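You operate a simulated robot arm through the tools that you are given. There is no shell and no other tool.

You run a simulated robot arm. Do the job below in one go: nothing can be reset, and whatever is moved stays where it is left.

TASK
Take both caps off the battery and rub the white crust off its top.
Fine: charger switch off first; lay the caps on the red mat; use the blue pad and put it back where it lay. Both clips and socket THREE stay as they are. Touch keys, switches and plugs with dry hands. Drop and damage nothing; leave nothing else switched on. What is to be rubbed or washed off counts as gone when no trace of it is left.

The check looks at the end state, three seconds after you hand in, the way a careful person would. Anything else that was tipped, shoved, dropped, spilled or broken makes it a failure. A push-on lid holds only when it is set on centred and level and pressed home; a screw cap is set on level and turned clockwise until tight.

THE ROBOT
A 7-joint arm with a two-finger parallel gripper, fixed in place. Base frame: the origin is at the foot of the arm, x ahead of it, y to its left, z up. Units: mm, degrees, N and s.
Its first joint turns from -166.0 to 166.0 degrees. Payload 4.4 kg.
Tool frame: the origin (TCP) lies between the finger pads and is the grasp point; the fingertips stand 23 mm ahead of it; z points along the fingers, y is the line along which they close. Largest opening 94 mm; finger width 38, thickness 10; the body of the gripper, 54 by 96 mm, starts 39 mm behind the TCP.
Orientation is told as [roll, pitch, yaw] about the base's x, y, z axes, in that order, counted from this pose: with the fingers straight down and closing along the base's y, the tool's x points along the base's -x, its y along +y and its z along -z.

THE INTERFACE
- The arm moves only by the tool send_rows. Its arguments are lists of equal length, an entry for each row: "fingers": the gripper command, from -1 (fully open) to 1 (shut), values between in proportion; "xyz": the shift along the tool's x, y, z in mm, a list of three; "rot": the turn, a rotation vector about the tool's x, y, z in degrees, a list of three. In form: {"fingers": [fingers, ...], "xyz": [[dx, dy, dz], ...], "rot": [[ax, ay, az], ...]}. A call has 1 to 20 rows; each row shifts and turns the commanded pose from where the row before left it, along the tool's axes as they then stand. A row lasts 0.2 s, in which the tool goes at most 50 mm and 8.6 degrees; a call with a longer step from one row to the next is refused whole, and so is a gripper value outside its range. A pose out of reach is approached as far as the arm can. The call stops where the force on the tool passes 90 N (or 10 N more than at its start, if that is more) or the arm is blocked; 0.2 s more then pass. The fingers move at their own pace (about 72 mm/s each) and stop on an object; they squeeze with about 24 N. The grip force told is the motor's: it shows also when the fingers shut on nothing. Time passes only in rows, and 0.2 s behind the last, so rows that do not move let the fingers close. The reply holds the time, the measured pose of the TCP, the force on the tool along the base axes, the opening and the grip force, in the units named above and with some noise, with the torque about the TCP (base axes, N m) and any sound that the robot's microphone picked up.
- Cameras (640 x 400 px; columns grow to the right, rows downward): "scene" is fixed at [401.3, 500.3, 1728.8]; the picture's right is [-0.47, -0.88, 0.00], its down [-0.76, 0.40, -0.51] and it looks along [0.45, -0.24, -0.86] (base axes); focal length 290 px, centre (320, 200). "wrist" rides on the gripper at [86, 16, -74] in the tool frame; the picture's right is [-0.18, 0.98, 0.00], its down [-0.58, -0.11, -0.81] and it looks along [-0.79, -0.15, 0.59] (tool axes); focal length 243 px, centre (320, 200). There is no depth. A picture from a camera that has moved, and an enlarged one, comes with that camera's place and axes in the base frame and with its lens.
- camera(camera): a new picture of that camera. It takes no simulated time.
- zoom(camera, box): a new picture of the part [left, top, right, bottom] of that camera's present view, enlarged. It takes no simulated time.
- job_done(): hands the job in; it is judged then, once.

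Places have to be worked out from the pictures, the camera data and where the tool is seen. Open the gripper and draw the arm clear of the work before you hand the job in, unless the task says otherwise.

The tools are called after "Call:" by a JSON object that holds its "api" and its "payload". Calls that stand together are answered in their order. send_rows: Moves the arm, as the interface text tells. Its arguments: {"type":"object","properties":{"fingers":{"type":"array"},"xyz":{"type":"array"},"rot":{"type":"array"}},"required":["fingers","xyz","rot"]} The other tools are called the same way: camera (camera) takes a picture; zoom (camera, box) takes an enlarged picture of a part of a camera's view; job_done () hands the job in.

At the start:

```text
t: 0.0
eef_pos: [717.1, 42.1, 1337.1]
orientation: [0.1, -0.1, -0.1]
ft_force: [0.0, -0.2, 1.0]
torque: [0.0, -0.01, 0.02]
finger_gap: 94.1
finger_force: 0.0
```

scene: 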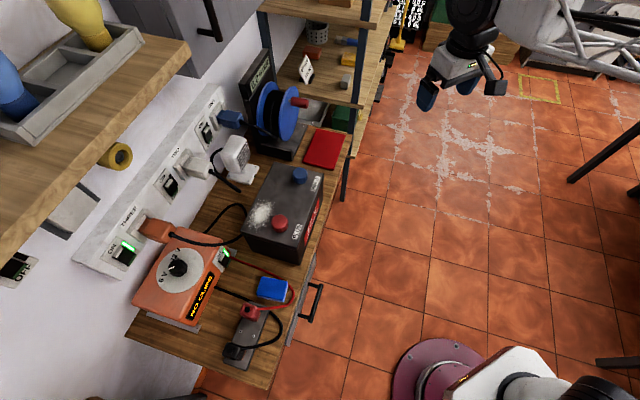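
wrist: 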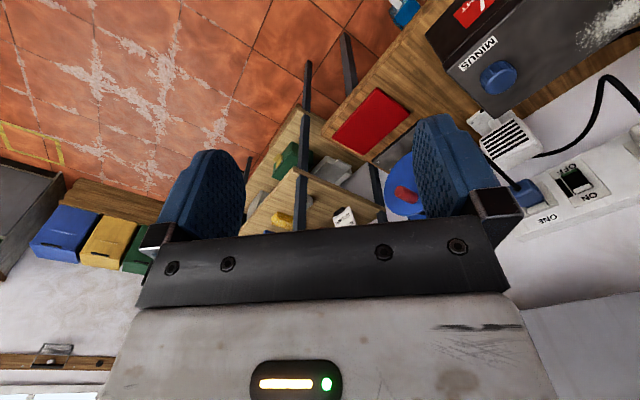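

I start by looking closer at the bench with the scene camera to locate the charger, battery, pad and mat.

Call:
{"api": "zoom", "payload": {"camera": "scene", "box": [200, 80, 360, 280]}}

Call:
{"api": "zoom", "payload": {"camera": "scene", "box": [80, 180, 340, 380]}}

Call:
{"api": "zoom", "payload": {"camera": "scene", "box": [80, 60, 280, 280]}}

Call:
{"api": "zoom", "payload": {"camera": "wrist", "box": [320, 0, 640, 220]}}

```text
2.00 times, centred on (280, 180) of scene
camera zoom: at [401.3, 500.3, 1728.8], right [-0.47, -0.88, 0.0], down [-0.76, 0.4, -0.51], along [0.45, -0.24, -0.86], focal length 579 px, centre (400, 240)
```

zoom: 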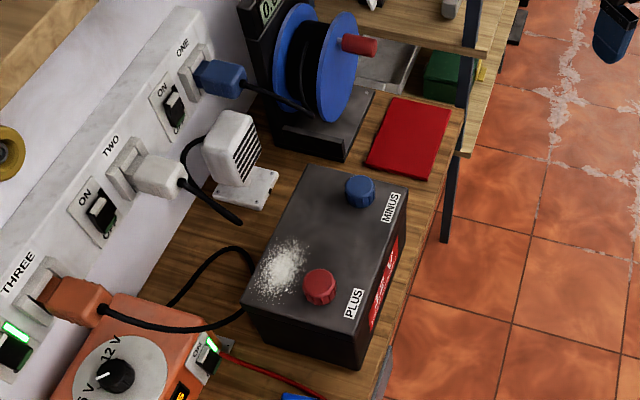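

```text
2.00 times, centred on (210, 280) of scene
camera zoom: at [401.3, 500.3, 1728.8], right [-0.47, -0.88, 0.0], down [-0.76, 0.4, -0.51], along [0.45, -0.24, -0.86], focal length 579 px, centre (540, 40)
```

zoom: 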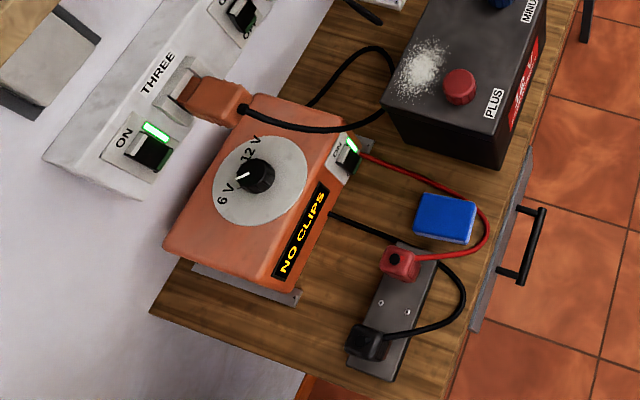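

```text
1.82 times, centred on (180, 170) of scene
camera zoom: at [401.3, 500.3, 1728.8], right [-0.47, -0.88, 0.0], down [-0.76, 0.4, -0.51], along [0.45, -0.24, -0.86], focal length 526 px, centre (574, 254)
```

zoom: 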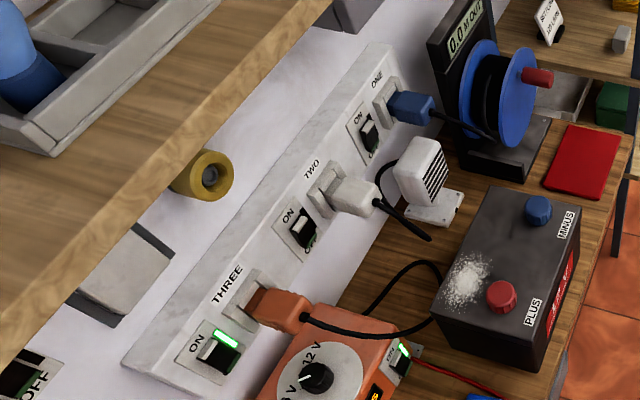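

```text
1.82 times, centred on (480, 110) of wrist
camera zoom: at [628.9, 59.7, 1412.0], right [0.18, 0.98, 0.0], down [0.58, -0.11, 0.81], along [0.79, -0.15, -0.59], focal length 441 px, centre (29, 364)
```

zoom: 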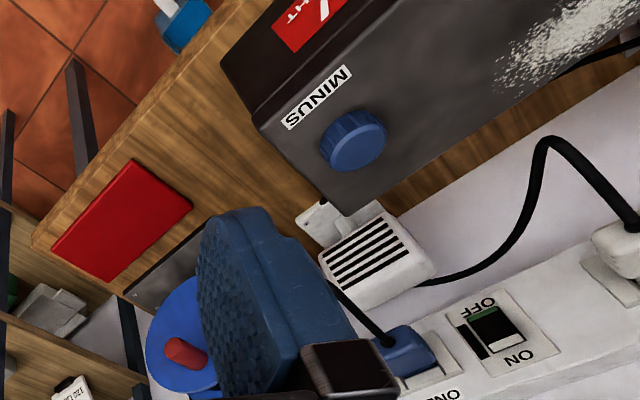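

The bench runs diagonally (about -46° from x) with the wall beyond it. I turn the tool about 45° to face the bench and move to a viewing position, high and in front of it.

Call:
{"api": "send_rows", "payload": {"fingers": [-1, -1, -1, -1, -1, -1, -1, -1, -1, -1, -1, -1, -1, -1], "xyz": [[0, 0, 0], [0, 0, 0], [0, 0, 0], [0, 0, 0], [0, 0, 0], [0, 0, 0], [-13, 45, 5], [-13, 45, 5], [-13, 45, 5], [-13, 45, 5], [-13, 45, 5], [-13, 45, 5], [-13, 45, 5], [0, 0, 0]], "rot": [[0, 0, -7.5], [0, 0, -7.5], [0, 0, -7.5], [0, 0, -7.5], [0, 0, -7.5], [0, 0, -7.5], [0, 0, 0], [0, 0, 0], [0, 0, 0], [0, 0, 0], [0, 0, 0], [0, 0, 0], [0, 0, 0], [0, 0, 0]]}}

Call:
{"api": "camera", "payload": {"camera": "wrist"}}

Call:
{"api": "camera", "payload": {"camera": "scene"}}

```text
t: 3.0
eef_pos: [557.8, 327.2, 1300.4]
orientation: [0.0, 0.0, 45.0]
ft_force: [0.3, 0.1, -0.1]
torque: [0.0, 0.01, 0.0]
finger_gap: 94.1
finger_force: 0.1
```

```text
taken
camera wrist: at [483.6, 279.0, 1376.7], right [-0.56, 0.83, 0.0], down [0.49, 0.33, 0.81], along [0.67, 0.46, -0.59], focal length 243 px, centre (320, 200)
```

wrist: 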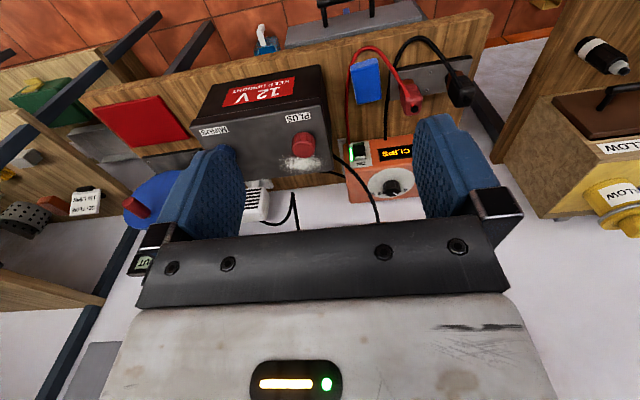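

```text
taken
```

scene: 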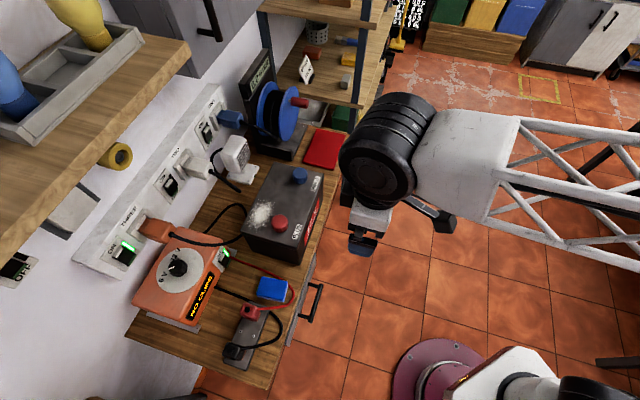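

The whole bench is visible now (upside down) in the wrist view. I enlarge the parts to measure positions by triangulation.

Call:
{"api": "zoom", "payload": {"camera": "wrist", "box": [180, 50, 340, 150]}}

Call:
{"api": "zoom", "payload": {"camera": "wrist", "box": [320, 20, 500, 220]}}

Call:
{"api": "zoom", "payload": {"camera": "wrist", "box": [60, 70, 220, 220]}}

Call:
{"api": "zoom", "payload": {"camera": "scene", "box": [230, 130, 340, 270]}}

Call:
{"api": "zoom", "payload": {"camera": "scene", "box": [200, 230, 320, 370]}}

```text
4.00 times, centred on (260, 100) of wrist
camera zoom: at [483.6, 279.0, 1376.7], right [-0.56, 0.83, 0.0], down [0.49, 0.33, 0.81], along [0.67, 0.46, -0.59], focal length 970 px, centre (560, 600)
```

zoom: 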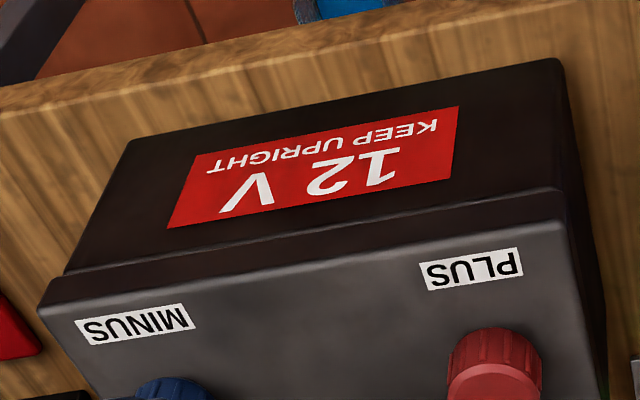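

```text
2.00 times, centred on (410, 120) of wrist
camera zoom: at [483.6, 279.0, 1376.7], right [-0.56, 0.83, 0.0], down [0.49, 0.33, 0.81], along [0.67, 0.46, -0.59], focal length 485 px, centre (140, 360)
```

zoom: 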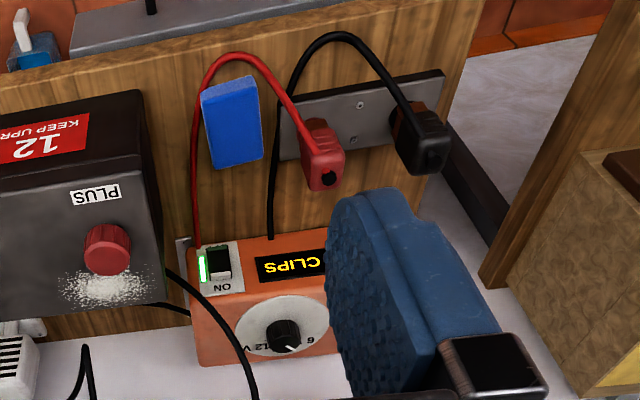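

```text
2.67 times, centred on (140, 145) of wrist
camera zoom: at [483.6, 279.0, 1376.7], right [-0.56, 0.83, 0.0], down [0.49, 0.33, 0.81], along [0.67, 0.46, -0.59], focal length 647 px, centre (800, 347)
```

zoom: 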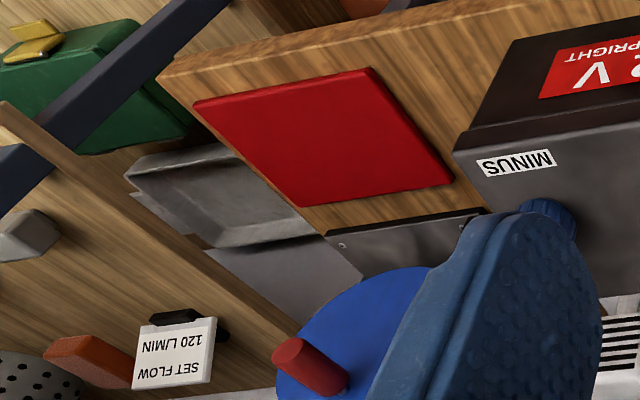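

```text
2.86 times, centred on (285, 200) of scene
camera zoom: at [401.3, 500.3, 1728.8], right [-0.47, -0.88, 0.0], down [-0.76, 0.4, -0.51], along [0.45, -0.24, -0.86], focal length 827 px, centre (420, 200)
```

zoom: 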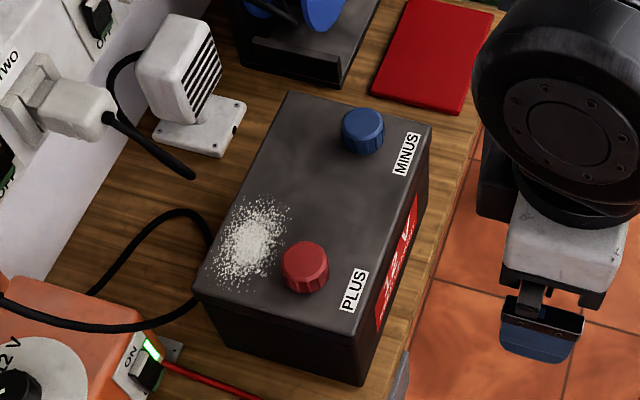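

```text
2.86 times, centred on (260, 300) of scene
camera zoom: at [401.3, 500.3, 1728.8], right [-0.47, -0.88, 0.0], down [-0.76, 0.4, -0.51], along [0.45, -0.24, -0.86], focal length 827 px, centre (491, -86)
```

zoom: 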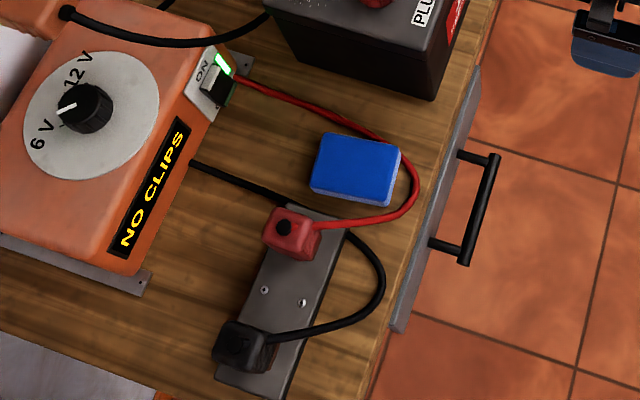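

Triangulation gives (bench-aligned frame, 45°): bench top z≈828, battery top z≈982, cap tops z≈1020, charger switch near (799, 622, 883), pad near (659, 525, 842). I move in closer above the charger side to see the switch better.

Call:
{"api": "send_rows", "payload": {"fingers": [-1, -1, -1, -1, -1, -1, -1, -1], "xyz": [[-37.7, 8.1, 27.1], [-37.7, 8.1, 27.1], [-37.7, 8.1, 27.1], [-37.7, 8.1, 27.1], [-37.7, 8.1, 27.1], [-37.7, 8.1, 27.1], [-37.7, 8.1, 27.1], [0, 0, 0]], "rot": [[0, 0, 0], [0, 0, 0], [0, 0, 0], [0, 0, 0], [0, 0, 0], [0, 0, 0], [0, 0, 0], [0, 0, 0]]}}

Call:
{"api": "camera", "payload": {"camera": "wrist"}}

Call:
{"api": "camera", "payload": {"camera": "scene"}}

```text
t: 4.8
eef_pos: [706.7, 558.9, 1112.0]
orientation: [0.0, 0.0, 45.0]
ft_force: [0.3, 0.6, 0.7]
torque: [0.01, 0.01, -0.03]
finger_gap: 94.1
finger_force: 0.1
```

```text
taken
camera wrist: at [632.2, 510.1, 1187.9], right [-0.56, 0.83, 0.0], down [0.49, 0.33, 0.81], along [0.67, 0.46, -0.59], focal length 243 px, centre (320, 200)
```

wrist: 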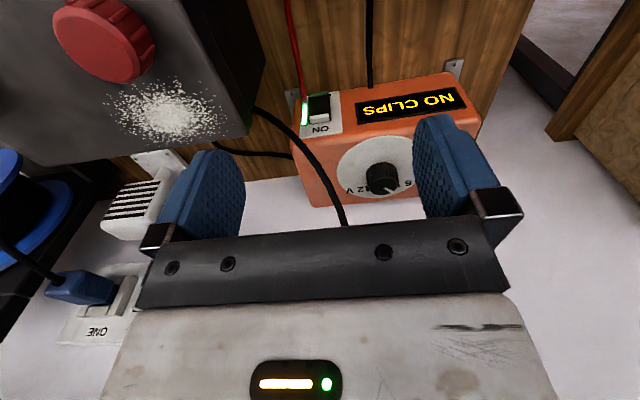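

```text
taken
```

scene: 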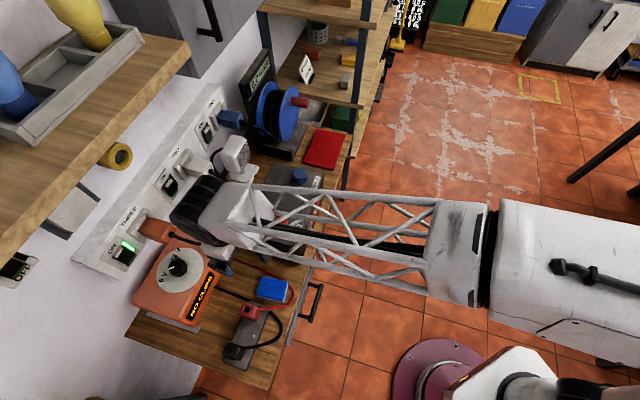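

Call:
{"api": "zoom", "payload": {"camera": "wrist", "box": [270, 70, 370, 150]}}

Call:
{"api": "zoom", "payload": {"camera": "wrist", "box": [40, 0, 260, 150]}}

Call:
{"api": "zoom", "payload": {"camera": "scene", "box": [205, 235, 255, 285]}}

```text
5.00 times, centred on (320, 110) of wrist
camera zoom: at [632.2, 510.1, 1187.9], right [-0.56, 0.83, 0.0], down [0.49, 0.33, 0.81], along [0.67, 0.46, -0.59], focal length 1213 px, centre (320, 650)
```

zoom: 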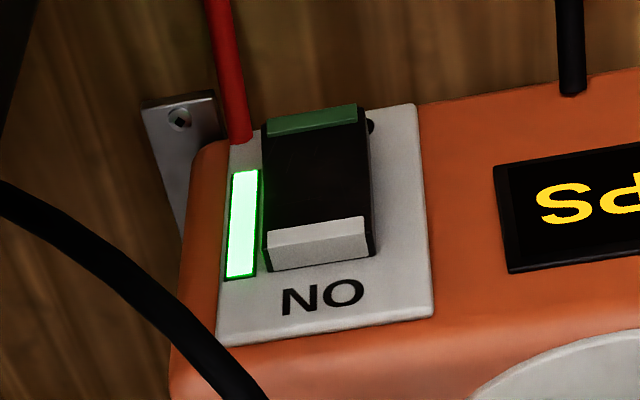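

```text
2.67 times, centred on (150, 75) of wrist
camera zoom: at [632.2, 510.1, 1187.9], right [-0.56, 0.83, 0.0], down [0.49, 0.33, 0.81], along [0.67, 0.46, -0.59], focal length 647 px, centre (773, 533)
```

zoom: 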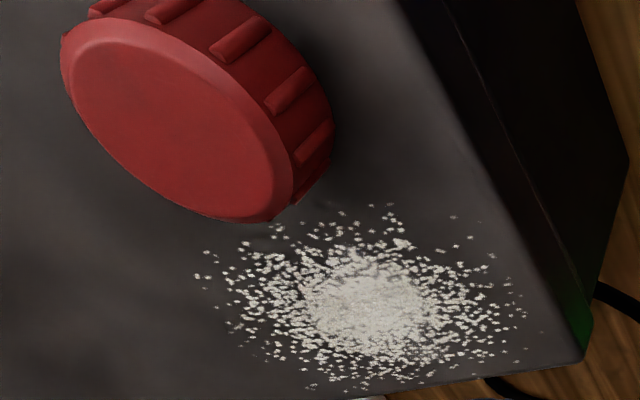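

```text
8.00 times, centred on (230, 260) of scene
camera zoom: at [401.3, 500.3, 1728.8], right [-0.47, -0.88, 0.0], down [-0.76, 0.4, -0.51], along [0.45, -0.24, -0.86], focal length 2316 px, centre (1040, -280)
```

zoom: 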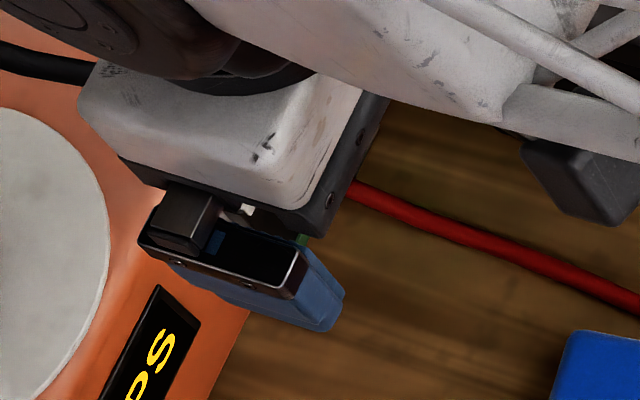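

The switch reads ON (indicator lit; rocker's wall-side end by "ON" pressed). A black cable arcs close by, so I move for a second view from the right and to uncover the switch for the scene camera.

Call:
{"api": "send_rows", "payload": {"fingers": [-1, -1, -1, -1, -1, -1, -1, -1, -1, -1], "xyz": [[7.2, -26.4, -25.5], [7.2, -26.4, -25.5], [7.2, -26.4, -25.5], [7.2, -26.4, -25.5], [0, 0, 0], [0, 0, 0], [0, 0, 0], [0, 0, 0], [0, 0, 0], [0, 0, 0]], "rot": [[0, 0, 0], [0, 0, 0], [0, 0, 0], [0, 0, 0], [0, 0, -7], [0, 0, -7], [0, 0, -7], [0, 0, -7], [0, 0, -7], [0, 0, 0]]}}

Call:
{"api": "camera", "payload": {"camera": "wrist"}}

Call:
{"api": "zoom", "payload": {"camera": "scene", "box": [190, 220, 270, 290]}}

Call:
{"api": "zoom", "payload": {"camera": "wrist", "box": [240, 60, 400, 180]}}

```text
t: 7.0
eef_pos: [759.1, 461.1, 1213.4]
orientation: [0.1, 0.0, 80.0]
ft_force: [-0.2, -0.4, -0.5]
torque: [0.01, 0.0, -0.03]
finger_gap: 94.2
finger_force: 0.1
```

```text
taken
camera wrist: at [727.2, 380.0, 1289.3], right [-0.94, 0.35, 0.0], down [0.21, 0.55, 0.81], along [0.28, 0.75, -0.59], focal length 243 px, centre (320, 200)
```

wrist: 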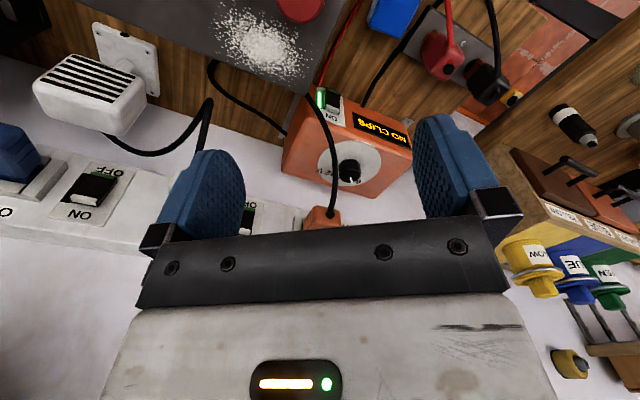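

```text
5.71 times, centred on (230, 255) of scene
camera zoom: at [401.3, 500.3, 1728.8], right [-0.47, -0.88, 0.0], down [-0.76, 0.4, -0.51], along [0.45, -0.24, -0.86], focal length 1654 px, centre (834, -114)
```

zoom: 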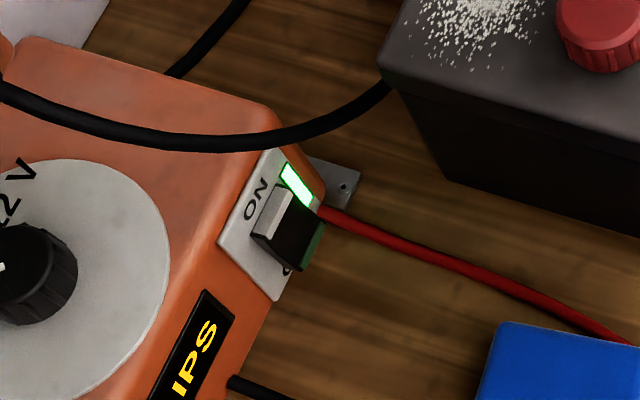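

```text
3.33 times, centred on (320, 120) of wrist
camera zoom: at [727.2, 380.0, 1289.3], right [-0.94, 0.35, 0.0], down [0.21, 0.55, 0.81], along [0.28, 0.75, -0.59], focal length 809 px, centre (320, 467)
```

zoom: 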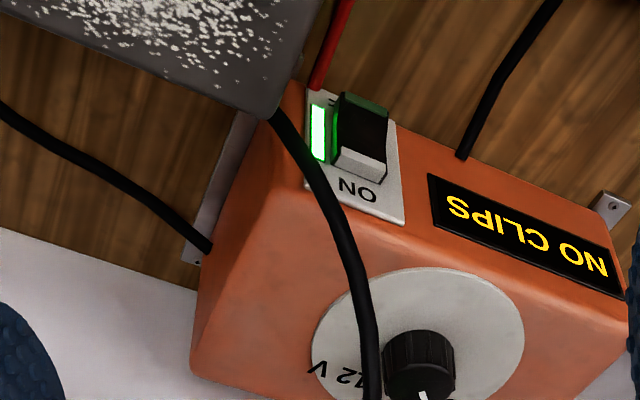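

The rocker is a wedge: its robot-side end (green end face) stands up, so pressing that end down switches it off. I zoom harder to fix its height and place.

Call:
{"api": "zoom", "payload": {"camera": "scene", "box": [214, 240, 238, 262]}}

Call:
{"api": "zoom", "payload": {"camera": "wrist", "box": [300, 75, 350, 135]}}

```text
16.00 times, centred on (226, 251) of scene
camera zoom: at [401.3, 500.3, 1728.8], right [-0.47, -0.88, 0.0], down [-0.76, 0.4, -0.51], along [0.45, -0.24, -0.86], focal length 4632 px, centre (1824, -616)
```

zoom: 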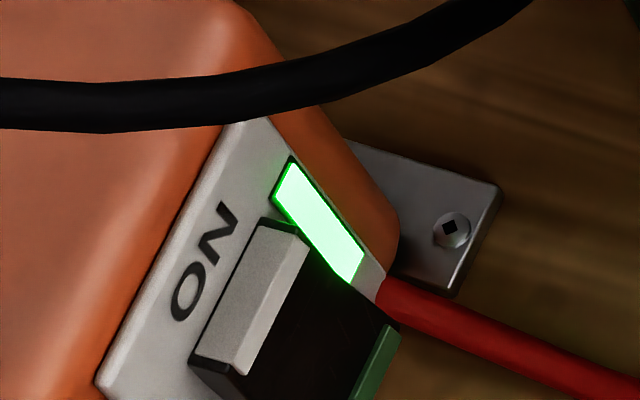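

```text
6.67 times, centred on (325, 105) of wrist
camera zoom: at [727.2, 380.0, 1289.3], right [-0.94, 0.35, 0.0], down [0.21, 0.55, 0.81], along [0.28, 0.75, -0.59], focal length 1618 px, centre (287, 833)
```

zoom: 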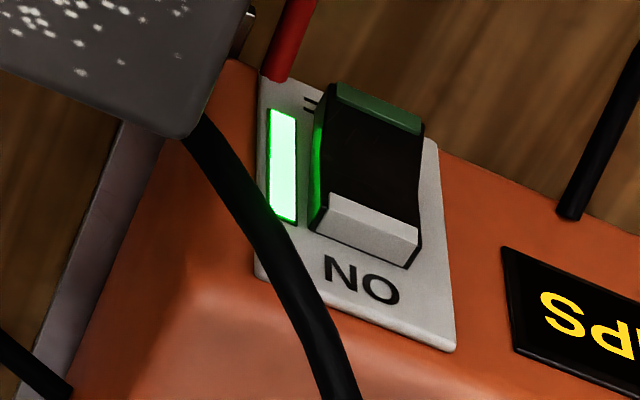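

I compare with socket ONE's switch, which is off, to know how the rocker looks in each state.

Call:
{"api": "zoom", "payload": {"camera": "wrist", "box": [50, 150, 140, 230]}}

Call:
{"api": "zoom", "payload": {"camera": "scene", "box": [110, 165, 190, 265]}}

Call:
{"api": "zoom", "payload": {"camera": "scene", "box": [208, 246, 240, 276]}}

```text
5.00 times, centred on (95, 190) of wrist
camera zoom: at [727.2, 380.0, 1289.3], right [-0.94, 0.35, 0.0], down [0.21, 0.55, 0.81], along [0.28, 0.75, -0.59], focal length 1213 px, centre (1445, 250)
```

zoom: 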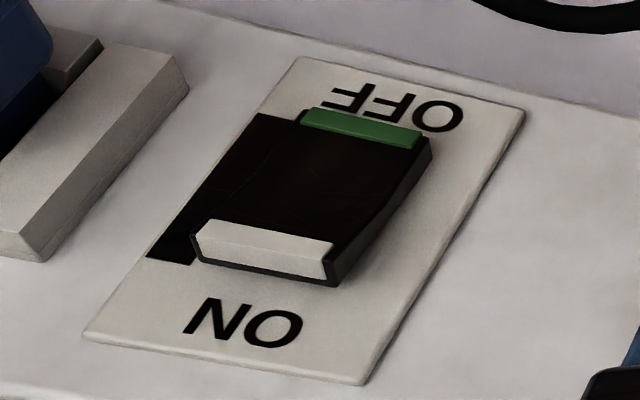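

```text
4.00 times, centred on (150, 215) of scene
camera zoom: at [401.3, 500.3, 1728.8], right [-0.47, -0.88, 0.0], down [-0.76, 0.4, -0.51], along [0.45, -0.24, -0.86], focal length 1158 px, centre (1000, 140)
```

zoom: 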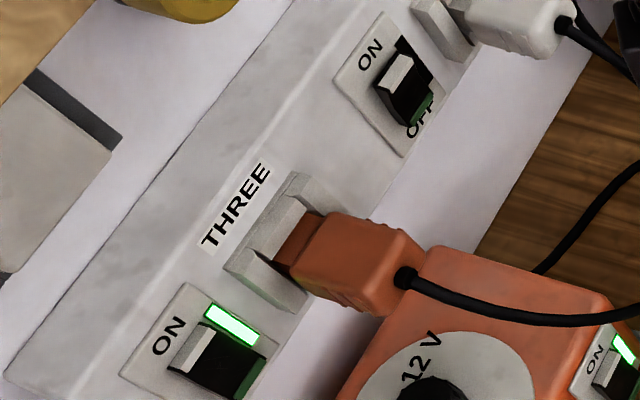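

```text
13.33 times, centred on (224, 261) of scene
camera zoom: at [401.3, 500.3, 1728.8], right [-0.47, -0.88, 0.0], down [-0.76, 0.4, -0.51], along [0.45, -0.24, -0.86], focal length 3860 px, centre (1600, -613)
```

zoom: 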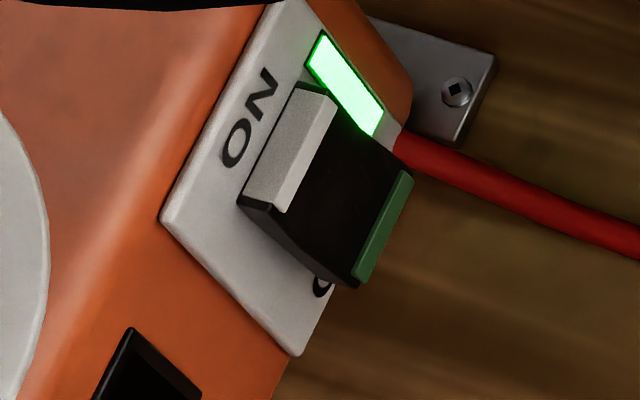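

The plate turns out to be on the charger's vertical front face (b≈1007 plane, z 840–937) with ON on top; the lower (OFF) end sticks out toward the robot at about (787, 613, 868). I turn back to 45° yaw, tilt the tool outward 35° and close the fingers for the push.

Call:
{"api": "send_rows", "payload": {"fingers": [1, 1, 1, 1, 1, 1, 1, 1, 1, 1, 1], "xyz": [[0, 0, 0], [0, 0, 0], [0, 0, 0], [0, 0, 0], [0, 0, 0], [0, 0, 0], [0, 0, 0], [0, 0, 0], [0, 0, 0], [0, 0, 0], [0, 0, 0]], "rot": [[0, 0, 7], [0, 0, 7], [0, 0, 7], [0, 0, 7], [0, 0, 7], [0, -7, 0], [0, -7, 0], [0, -7, 0], [0, -7, 0], [0, -7, 0], [0, 0, 0]]}}

```text
t: 9.4
eef_pos: [758.8, 461.5, 1213.4]
orientation: [0.0, -35.1, 45.0]
ft_force: [-0.7, -1.2, -0.3]
torque: [-0.02, -0.03, 0.02]
finger_gap: 0.1
finger_force: 23.9
```

Tilt is outward as intended. I move left over the charger front at height, then look before going down.

Call:
{"api": "send_rows", "payload": {"fingers": [1, 1, 1, 1, 1, 1, 1], "xyz": [[10.7, 24.55, 27.1], [10.7, 24.55, 27.1], [10.7, 24.55, 27.1], [10.7, 24.55, 27.1], [15.4, 0, 33.6], [15.4, 0, 33.6], [0, 0, 0]], "rot": [[0, 0, 0], [0, 0, 0], [0, 0, 0], [0, 0, 0], [0, 0, 0], [0, 0, 0], [0, 0, 0]]}}

Call:
{"api": "camera", "payload": {"camera": "wrist"}}

Call:
{"api": "camera", "payload": {"camera": "scene"}}

```text
t: 11.0
eef_pos: [716.6, 559.4, 1030.3]
orientation: [0.0, -35.0, 45.0]
ft_force: [-0.1, -0.7, 0.7]
torque: [0.0, 0.0, -0.01]
finger_gap: 0.0
finger_force: 23.7
```

```text
taken
camera wrist: at [624.3, 492.5, 1042.2], right [-0.59, 0.8, 0.11], down [0.09, -0.07, 0.99], along [0.8, 0.59, -0.03], focal length 243 px, centre (320, 200)
```

wrist: 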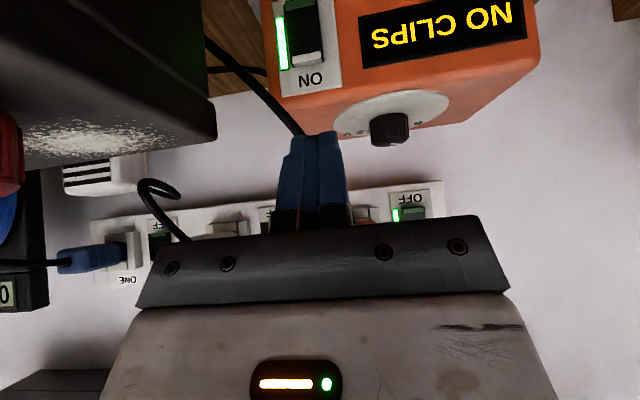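

```text
taken
```

scene: 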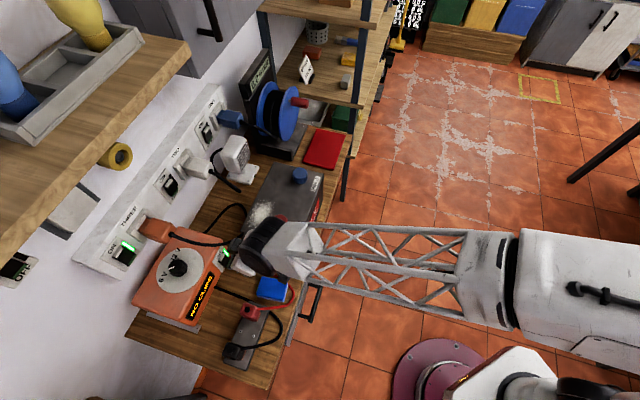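

The fingers are lined up with the switch column and the cable is to the right. I continue down to just in front of the rocker's lower end.

Call:
{"api": "send_rows", "payload": {"fingers": [1, 1, 1, 1, 1], "xyz": [[15.6, 0, 34.35], [15.6, 0, 34.35], [15.6, 0, 34.35], [15.6, 0, 34.35], [0, 0, 0]], "rot": [[0, 0, 0], [0, 0, 0], [0, 0, 0], [0, 0, 0], [0, 0, 0]]}}

Call:
{"api": "camera", "payload": {"camera": "wrist"}}

Call:
{"api": "zoom", "payload": {"camera": "scene", "box": [190, 215, 290, 305]}}

```text
t: 12.2
eef_pos: [735.3, 580.9, 881.4]
orientation: [0.0, -34.9, 45.0]
ft_force: [-0.1, -0.3, 0.7]
torque: [0.0, 0.04, 0.01]
finger_gap: 0.0
finger_force: 23.5
```

```text
taken
camera wrist: at [642.8, 512.4, 893.5], right [-0.59, 0.8, 0.11], down [0.09, -0.07, 0.99], along [0.8, 0.59, -0.03], focal length 243 px, centre (320, 200)
```

wrist: 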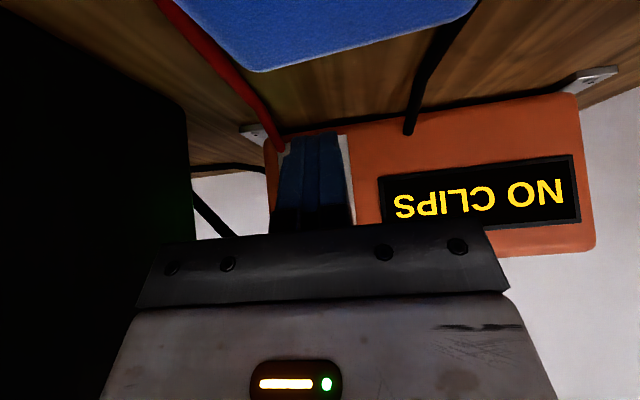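

```text
4.44 times, centred on (240, 260) of scene
camera zoom: at [401.3, 500.3, 1728.8], right [-0.47, -0.88, 0.0], down [-0.76, 0.4, -0.51], along [0.45, -0.24, -0.86], focal length 1287 px, centre (676, -67)
```

zoom: 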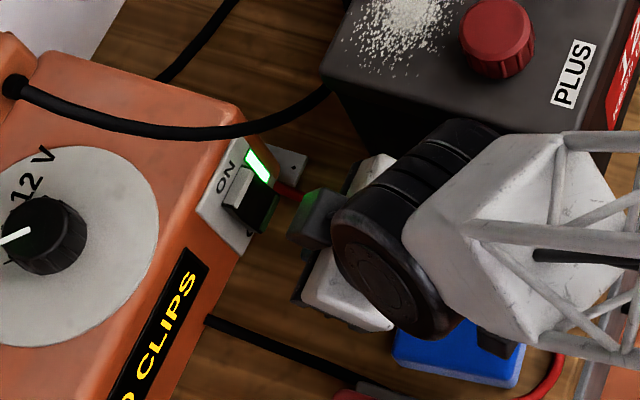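

Fingertips are about 30 mm in front of the rocker's lower end, clear of cable, lead and pad. I advance along the bench normal 24 mm.

Call:
{"api": "send_rows", "payload": {"fingers": [1, 1, 1, 1, 1], "xyz": [[-4.92, 0, 3.44], [-4.92, 0, 3.44], [-4.92, 0, 3.44], [-4.92, 0, 3.44], [0, 0, 0]], "rot": [[0, 0, 0], [0, 0, 0], [0, 0, 0], [0, 0, 0], [0, 0, 0]]}}

Call:
{"api": "zoom", "payload": {"camera": "scene", "box": [190, 215, 290, 305]}}

Call:
{"api": "zoom", "payload": {"camera": "wrist", "box": [220, 90, 420, 240]}}

```text
t: 13.4
eef_pos: [754.9, 595.2, 880.1]
orientation: [0.0, -35.0, 45.1]
ft_force: [0.3, -0.1, -0.1]
torque: [-0.02, 0.0, 0.01]
finger_gap: 0.1
finger_force: 24.2
```

```text
4.44 times, centred on (240, 260) of scene
camera zoom: at [401.3, 500.3, 1728.8], right [-0.47, -0.88, 0.0], down [-0.76, 0.4, -0.51], along [0.45, -0.24, -0.86], focal length 1287 px, centre (676, -67)
```

zoom: 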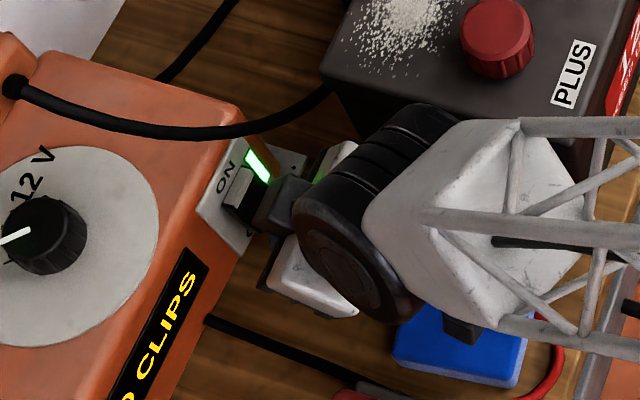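

```text
2.67 times, centred on (320, 165) of wrist
camera zoom: at [661.0, 528.4, 893.2], right [-0.59, 0.8, 0.11], down [0.09, -0.07, 0.99], along [0.8, 0.59, -0.03], focal length 647 px, centre (320, 293)
```

zoom: 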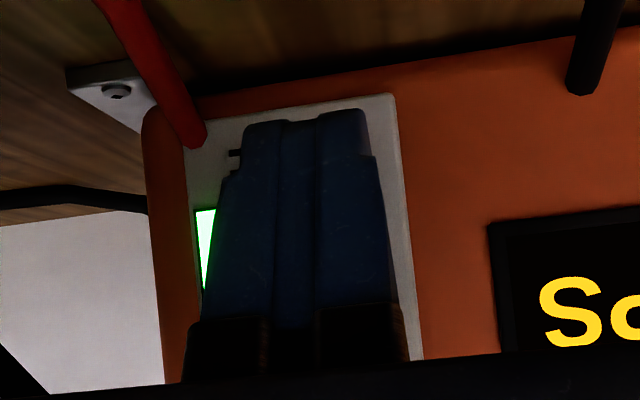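

No contact yet; the fingertips sit in front of the lower half of the rocker. I creep forward in 3 mm steps.

Call:
{"api": "send_rows", "payload": {"fingers": [1, 1, 1, 1], "xyz": [[-2.46, 0, 1.72], [-2.46, 0, 1.72], [-2.46, 0, 1.72], [0, 0, 0]], "rot": [[0, 0, 0], [0, 0, 0], [0, 0, 0], [0, 0, 0]]}}

Call:
{"api": "zoom", "payload": {"camera": "scene", "box": [200, 230, 260, 285]}}

```text
t: 14.4
eef_pos: [761.4, 602.0, 879.7]
orientation: [0.0, -35.0, 45.1]
ft_force: [0.1, -1.4, 0.8]
torque: [-0.03, -0.01, -0.01]
finger_gap: 0.0
finger_force: 23.4
```

```text
7.27 times, centred on (230, 258) of scene
camera zoom: at [401.3, 500.3, 1728.8], right [-0.47, -0.88, 0.0], down [-0.76, 0.4, -0.51], along [0.45, -0.24, -0.86], focal length 2106 px, centre (974, -218)
```

zoom: 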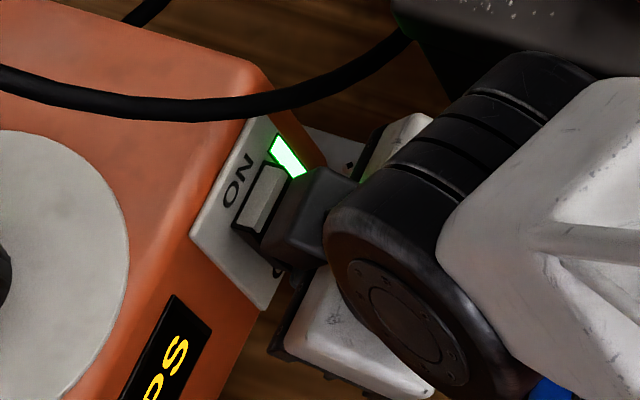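

Hardly any force yet and the light is still on. I continue in 3 mm steps.

Call:
{"api": "send_rows", "payload": {"fingers": [1, 1, 1], "xyz": [[-2.46, 0, 1.72], [-2.46, 0, 1.72], [0, 0, 0]], "rot": [[0, 0, 0], [0, 0, 0], [0, 0, 0]]}}

Call:
{"api": "zoom", "payload": {"camera": "scene", "box": [200, 230, 260, 285]}}

```text
t: 15.2
eef_pos: [765.6, 604.7, 877.4]
orientation: [0.0, -34.9, 45.0]
ft_force: [-17.4, -22.4, -5.5]
torque: [-0.2, 0.34, -0.08]
finger_gap: 0.0
finger_force: 24.0
```

```text
7.27 times, centred on (230, 258) of scene
camera zoom: at [401.3, 500.3, 1728.8], right [-0.47, -0.88, 0.0], down [-0.76, 0.4, -0.51], along [0.45, -0.24, -0.86], focal length 2106 px, centre (974, -218)
```

zoom: 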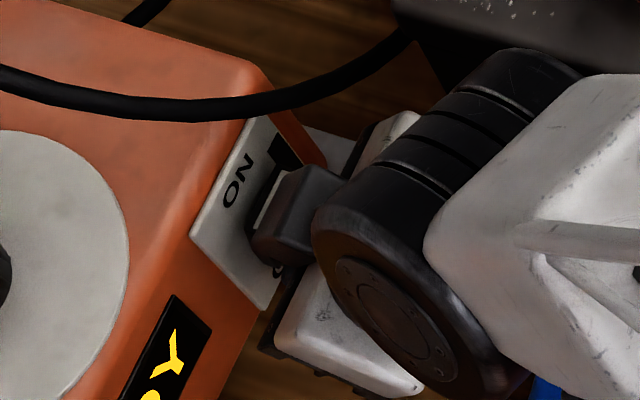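

The indicator went dark: the charger switch is off (28 N contact). I back straight off and check.

Call:
{"api": "send_rows", "payload": {"fingers": [1, 1, 1, 1, 1, 1, 1], "xyz": [[4.92, 0, -3.44], [4.92, 0, -3.44], [8.2, 0, -5.74], [8.2, 0, -5.74], [8.2, 0, -5.74], [8.2, 0, -5.74], [0, 0, 0]], "rot": [[0, 0, 0], [0, 0, 0], [0, 0, 0], [0, 0, 0], [0, 0, 0], [0, 0, 0], [0, 0, 0]]}}

Call:
{"api": "zoom", "payload": {"camera": "scene", "box": [180, 225, 280, 315]}}

Call:
{"api": "camera", "payload": {"camera": "wrist"}}

```text
t: 16.8
eef_pos: [727.4, 569.5, 878.9]
orientation: [-0.1, -35.0, 45.0]
ft_force: [-0.9, 0.3, -1.0]
torque: [-0.04, 0.0, -0.02]
finger_gap: 0.2
finger_force: 24.3
```

```text
4.44 times, centred on (230, 270) of scene
camera zoom: at [401.3, 500.3, 1728.8], right [-0.47, -0.88, 0.0], down [-0.76, 0.4, -0.51], along [0.45, -0.24, -0.86], focal length 1287 px, centre (720, -111)
```

zoom: 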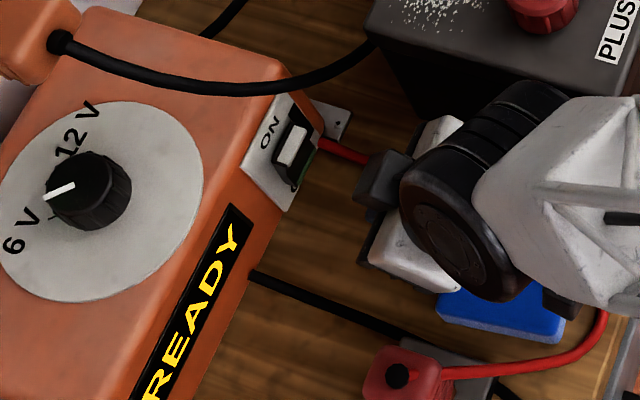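

```text
taken
camera wrist: at [633.9, 502.1, 891.1], right [-0.59, 0.8, 0.11], down [0.09, -0.07, 0.99], along [0.8, 0.59, -0.03], focal length 243 px, centre (320, 200)
```

wrist: 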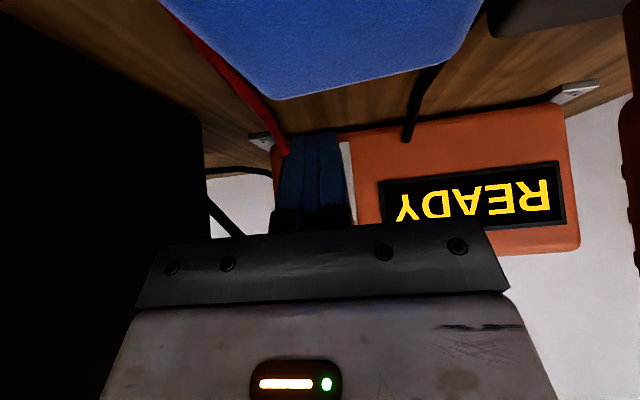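

Charger is off and shows READY; sockets and clips untouched. I rise clear, then back away to view the caps from the side.

Call:
{"api": "send_rows", "payload": {"fingers": [1, 1, 1, 1, 1, 1, 1, 1, 1, 1, 1, 1], "xyz": [[-25.8, 0, -36.9], [-25.8, 0, -36.9], [-25.8, 0, -36.9], [-25.8, 0, -36.9], [-25.8, 0, -36.9], [32.8, -25, -23], [32.8, -25, -23], [32.8, -25, -23], [32.8, -25, -23], [32.8, -25, -23], [32.8, -15, -23], [0, 0, 0]], "rot": [[0, 0, 0], [0, 0, 0], [0, 0, 0], [0, 0, 0], [0, 0, 0], [0, 0, 0], [0, 0, 0], [0, 0, 0], [0, 0, 0], [0, 0, 0], [0, 0, 0], [0, 0, 0]]}}

Call:
{"api": "camera", "payload": {"camera": "wrist"}}

Call:
{"api": "camera", "payload": {"camera": "scene"}}

```text
t: 19.4
eef_pos: [655.1, 296.0, 1102.8]
orientation: [0.0, -34.9, 45.0]
ft_force: [0.0, 0.1, -0.3]
torque: [-0.02, 0.01, 0.04]
finger_gap: 0.0
finger_force: 23.5
```

```text
taken
camera wrist: at [562.0, 229.5, 1115.7], right [-0.59, 0.8, 0.11], down [0.09, -0.07, 0.99], along [0.8, 0.59, -0.03], focal length 243 px, centre (320, 200)
```

wrist: 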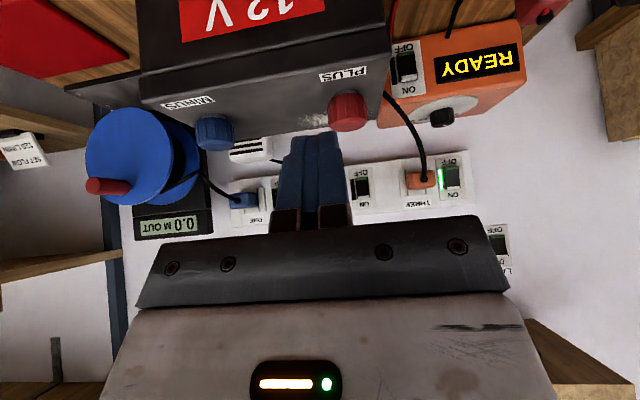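

```text
taken
```

scene: 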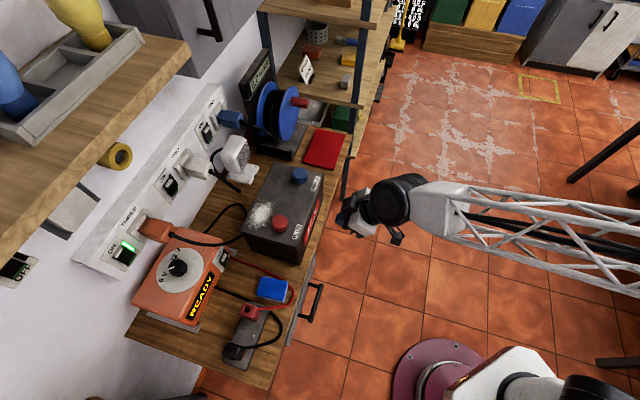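

Now a nice side view of both caps. I enlarge them to measure height and diameter.

Call:
{"api": "zoom", "payload": {"camera": "wrist", "box": [130, 50, 400, 180]}}

Call:
{"api": "zoom", "payload": {"camera": "wrist", "box": [300, 70, 400, 150]}}

Call:
{"api": "zoom", "payload": {"camera": "wrist", "box": [160, 80, 260, 160]}}

Call:
{"api": "zoom", "payload": {"camera": "scene", "box": [240, 160, 330, 240]}}

```text
2.37 times, centred on (265, 115) of wrist
camera zoom: at [562.0, 229.5, 1115.7], right [-0.59, 0.8, 0.11], down [0.09, -0.07, 0.99], along [0.8, 0.59, -0.03], focal length 575 px, centre (450, 402)
```

zoom: 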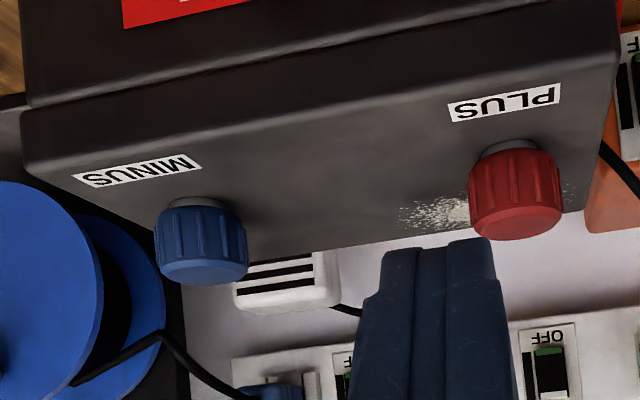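

```text
5.00 times, centred on (350, 110) of wrist
camera zoom: at [562.0, 229.5, 1115.7], right [-0.59, 0.8, 0.11], down [0.09, -0.07, 0.99], along [0.8, 0.59, -0.03], focal length 1213 px, centre (170, 650)
```

zoom: 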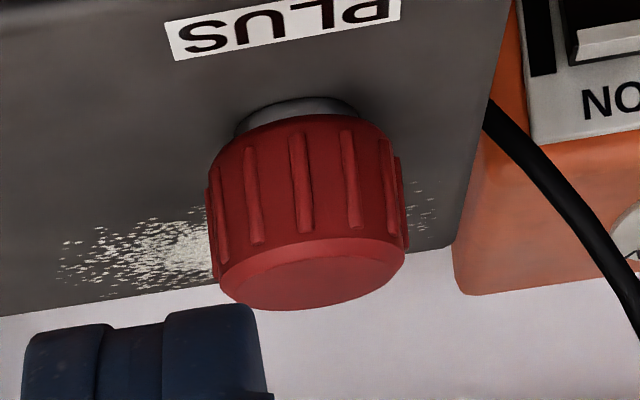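

```text
5.00 times, centred on (210, 120) of wrist
camera zoom: at [562.0, 229.5, 1115.7], right [-0.59, 0.8, 0.11], down [0.09, -0.07, 0.99], along [0.8, 0.59, -0.03], focal length 1213 px, centre (870, 600)
```

zoom: 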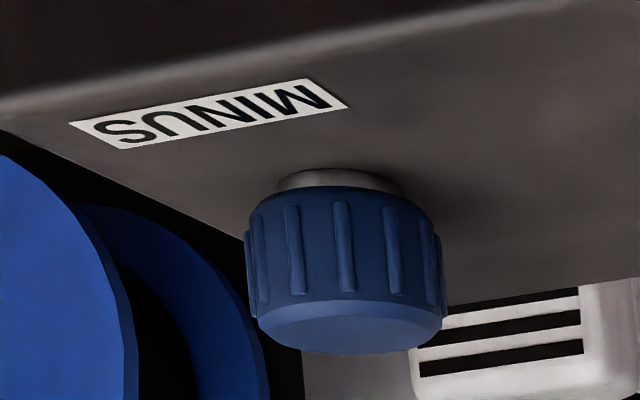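

```text
5.00 times, centred on (285, 200) of scene
camera zoom: at [401.3, 500.3, 1728.8], right [-0.47, -0.88, 0.0], down [-0.76, 0.4, -0.51], along [0.45, -0.24, -0.86], focal length 1448 px, centre (495, 200)
```

zoom: 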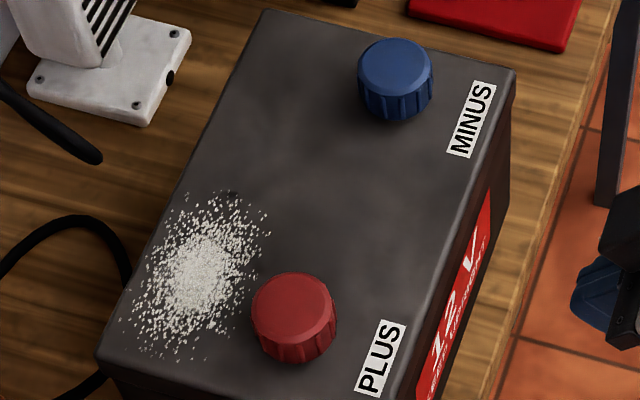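

Caps measure ≈46–47 mm across, skirt z≈994–1023, standing on a grey neck; PLUS at ≈(765, 431), MINUS at ≈(880, 311). I bring the tool upright with open fingers above the PLUS cap.

Call:
{"api": "send_rows", "payload": {"fingers": [-1, -1, -1, -1, -1, -1, -1, -1, -1, -1, -1, -1, -1, -1, -1, -1], "xyz": [[0, 0, 0], [0, 0, 0], [0, 0, 0], [0, 0, 0], [0, 0, 0], [-43.3, 4.4, 3.2], [-43.3, 4.4, 3.2], [-43.3, 4.4, 3.2], [-43.3, 4.4, 3.2], [0, 0, 0], [0, 0, 0], [0, 0, 0], [0, 0, 0], [0, 0, 0], [0, 0, 0], [0, 0, 0]], "rot": [[0, 7, 0], [0, 7, 0], [0, 7, 0], [0, 7, 0], [0, 7, 0], [0, 0, 0], [0, 0, 0], [0, 0, 0], [0, 0, 0], [0, 0, 7.5], [0, 0, 7.5], [0, 0, 7.5], [0, 0, 7.5], [0, 0, 7.5], [0, 0, 7.5], [0, 0, 0]]}}

Call:
{"api": "zoom", "payload": {"camera": "scene", "box": [220, 130, 340, 270]}}

Call:
{"api": "camera", "payload": {"camera": "wrist"}}

```text
t: 22.8
eef_pos: [767.8, 435.4, 1092.4]
orientation: [0.0, 0.0, -0.1]
ft_force: [-1.1, 0.3, 0.4]
torque: [-0.01, 0.0, 0.01]
finger_gap: 94.0
finger_force: 0.1
```

```text
2.86 times, centred on (280, 200) of scene
camera zoom: at [401.3, 500.3, 1728.8], right [-0.47, -0.88, 0.0], down [-0.76, 0.4, -0.51], along [0.45, -0.24, -0.86], focal length 827 px, centre (434, 200)
```

zoom: 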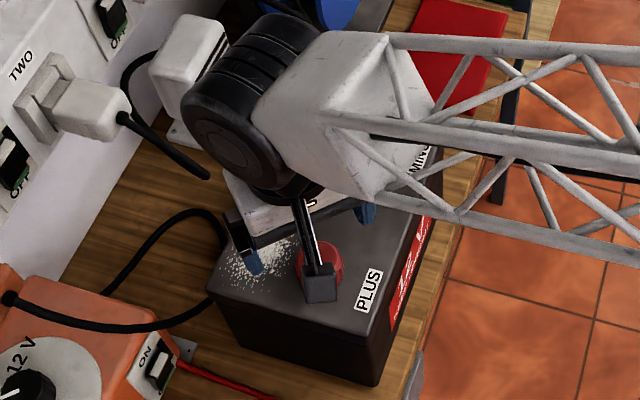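

```text
taken
camera wrist: at [679.6, 452.7, 1168.1], right [0.19, 0.98, 0.0], down [0.58, -0.11, 0.81], along [0.79, -0.15, -0.59], focal length 243 px, centre (320, 200)
```

wrist: 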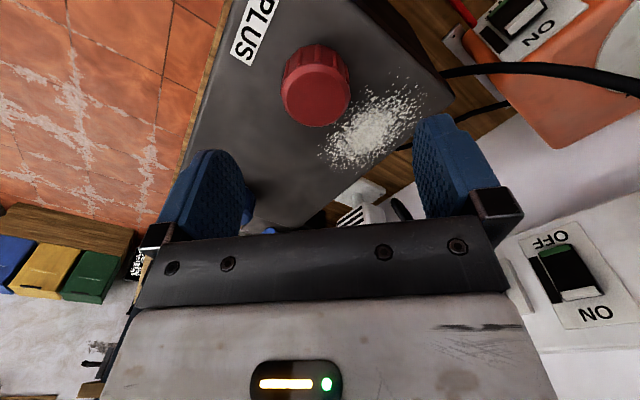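

Call:
{"api": "zoom", "payload": {"camera": "wrist", "box": [260, 30, 380, 140]}}

```text
3.64 times, centred on (320, 85) of wrist
camera zoom: at [679.6, 452.7, 1168.1], right [0.19, 0.98, 0.0], down [0.58, -0.11, 0.81], along [0.79, -0.15, -0.59], focal length 882 px, centre (320, 618)
```

zoom: 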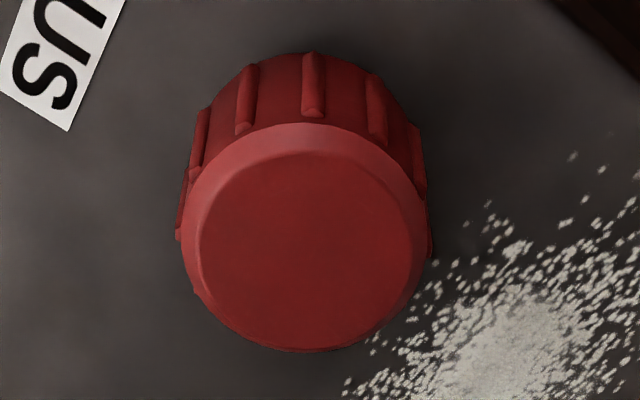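

The PLUS cap's centre comes out at (765, 432.5). I centre over it and descend with open fingers so the tips end just below the skirt.

Call:
{"api": "send_rows", "payload": {"fingers": [-1, -1, -1, -1, -1, -1], "xyz": [[2.8, -2.9, 25], [0, 0, 25], [0, 0, 12], [0, 0, 8], [0, 0, 4.4], [0, 0, 0]], "rot": [[0, 0, 0], [0, 0, 0], [0, 0, 0], [0, 0, 0], [0, 0, 0], [0, 0, 0]]}}

Call:
{"api": "camera", "payload": {"camera": "wrist"}}

Call:
{"api": "zoom", "payload": {"camera": "scene", "box": [240, 170, 340, 260]}}

```text
t: 24.2
eef_pos: [764.8, 432.6, 1017.3]
orientation: [-0.1, 0.1, 0.1]
ft_force: [0.7, -0.3, -1.0]
torque: [-0.03, -0.01, -0.02]
finger_gap: 94.0
finger_force: 0.0
```

```text
taken
camera wrist: at [676.3, 450.5, 1092.3], right [0.18, 0.98, 0.0], down [0.58, -0.11, 0.81], along [0.79, -0.15, -0.59], focal length 243 px, centre (320, 200)
```

wrist: 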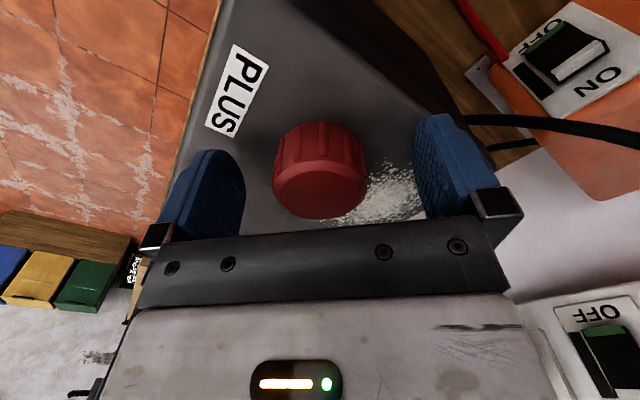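

```text
4.44 times, centred on (290, 215) of scene
camera zoom: at [401.3, 500.3, 1728.8], right [-0.47, -0.88, 0.0], down [-0.76, 0.4, -0.51], along [0.45, -0.24, -0.86], focal length 1287 px, centre (453, 133)
```

zoom: 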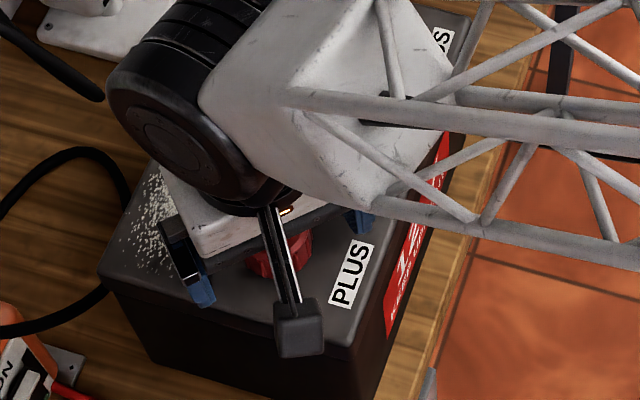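

The cap sits centred between the fingers. I close the grip and watch for sideways force.

Call:
{"api": "send_rows", "payload": {"fingers": [-0.3, 0.1, 1, 1, 1], "xyz": [[0, 1, 0], [0, 0, 0], [0, 0, 0], [0, 0, 0], [0, 0, 0]], "rot": [[0, 0, 0], [0, 0, 0], [0, 0, 0], [0, 0, 0], [0, 0, 0]]}}

```text
t: 25.4
eef_pos: [764.4, 432.7, 1017.1]
orientation: [0.0, 0.0, 0.0]
ft_force: [-0.3, 0.9, 1.6]
torque: [0.02, 0.0, 0.0]
finger_gap: 43.1
finger_force: 24.3
heard: snap
```

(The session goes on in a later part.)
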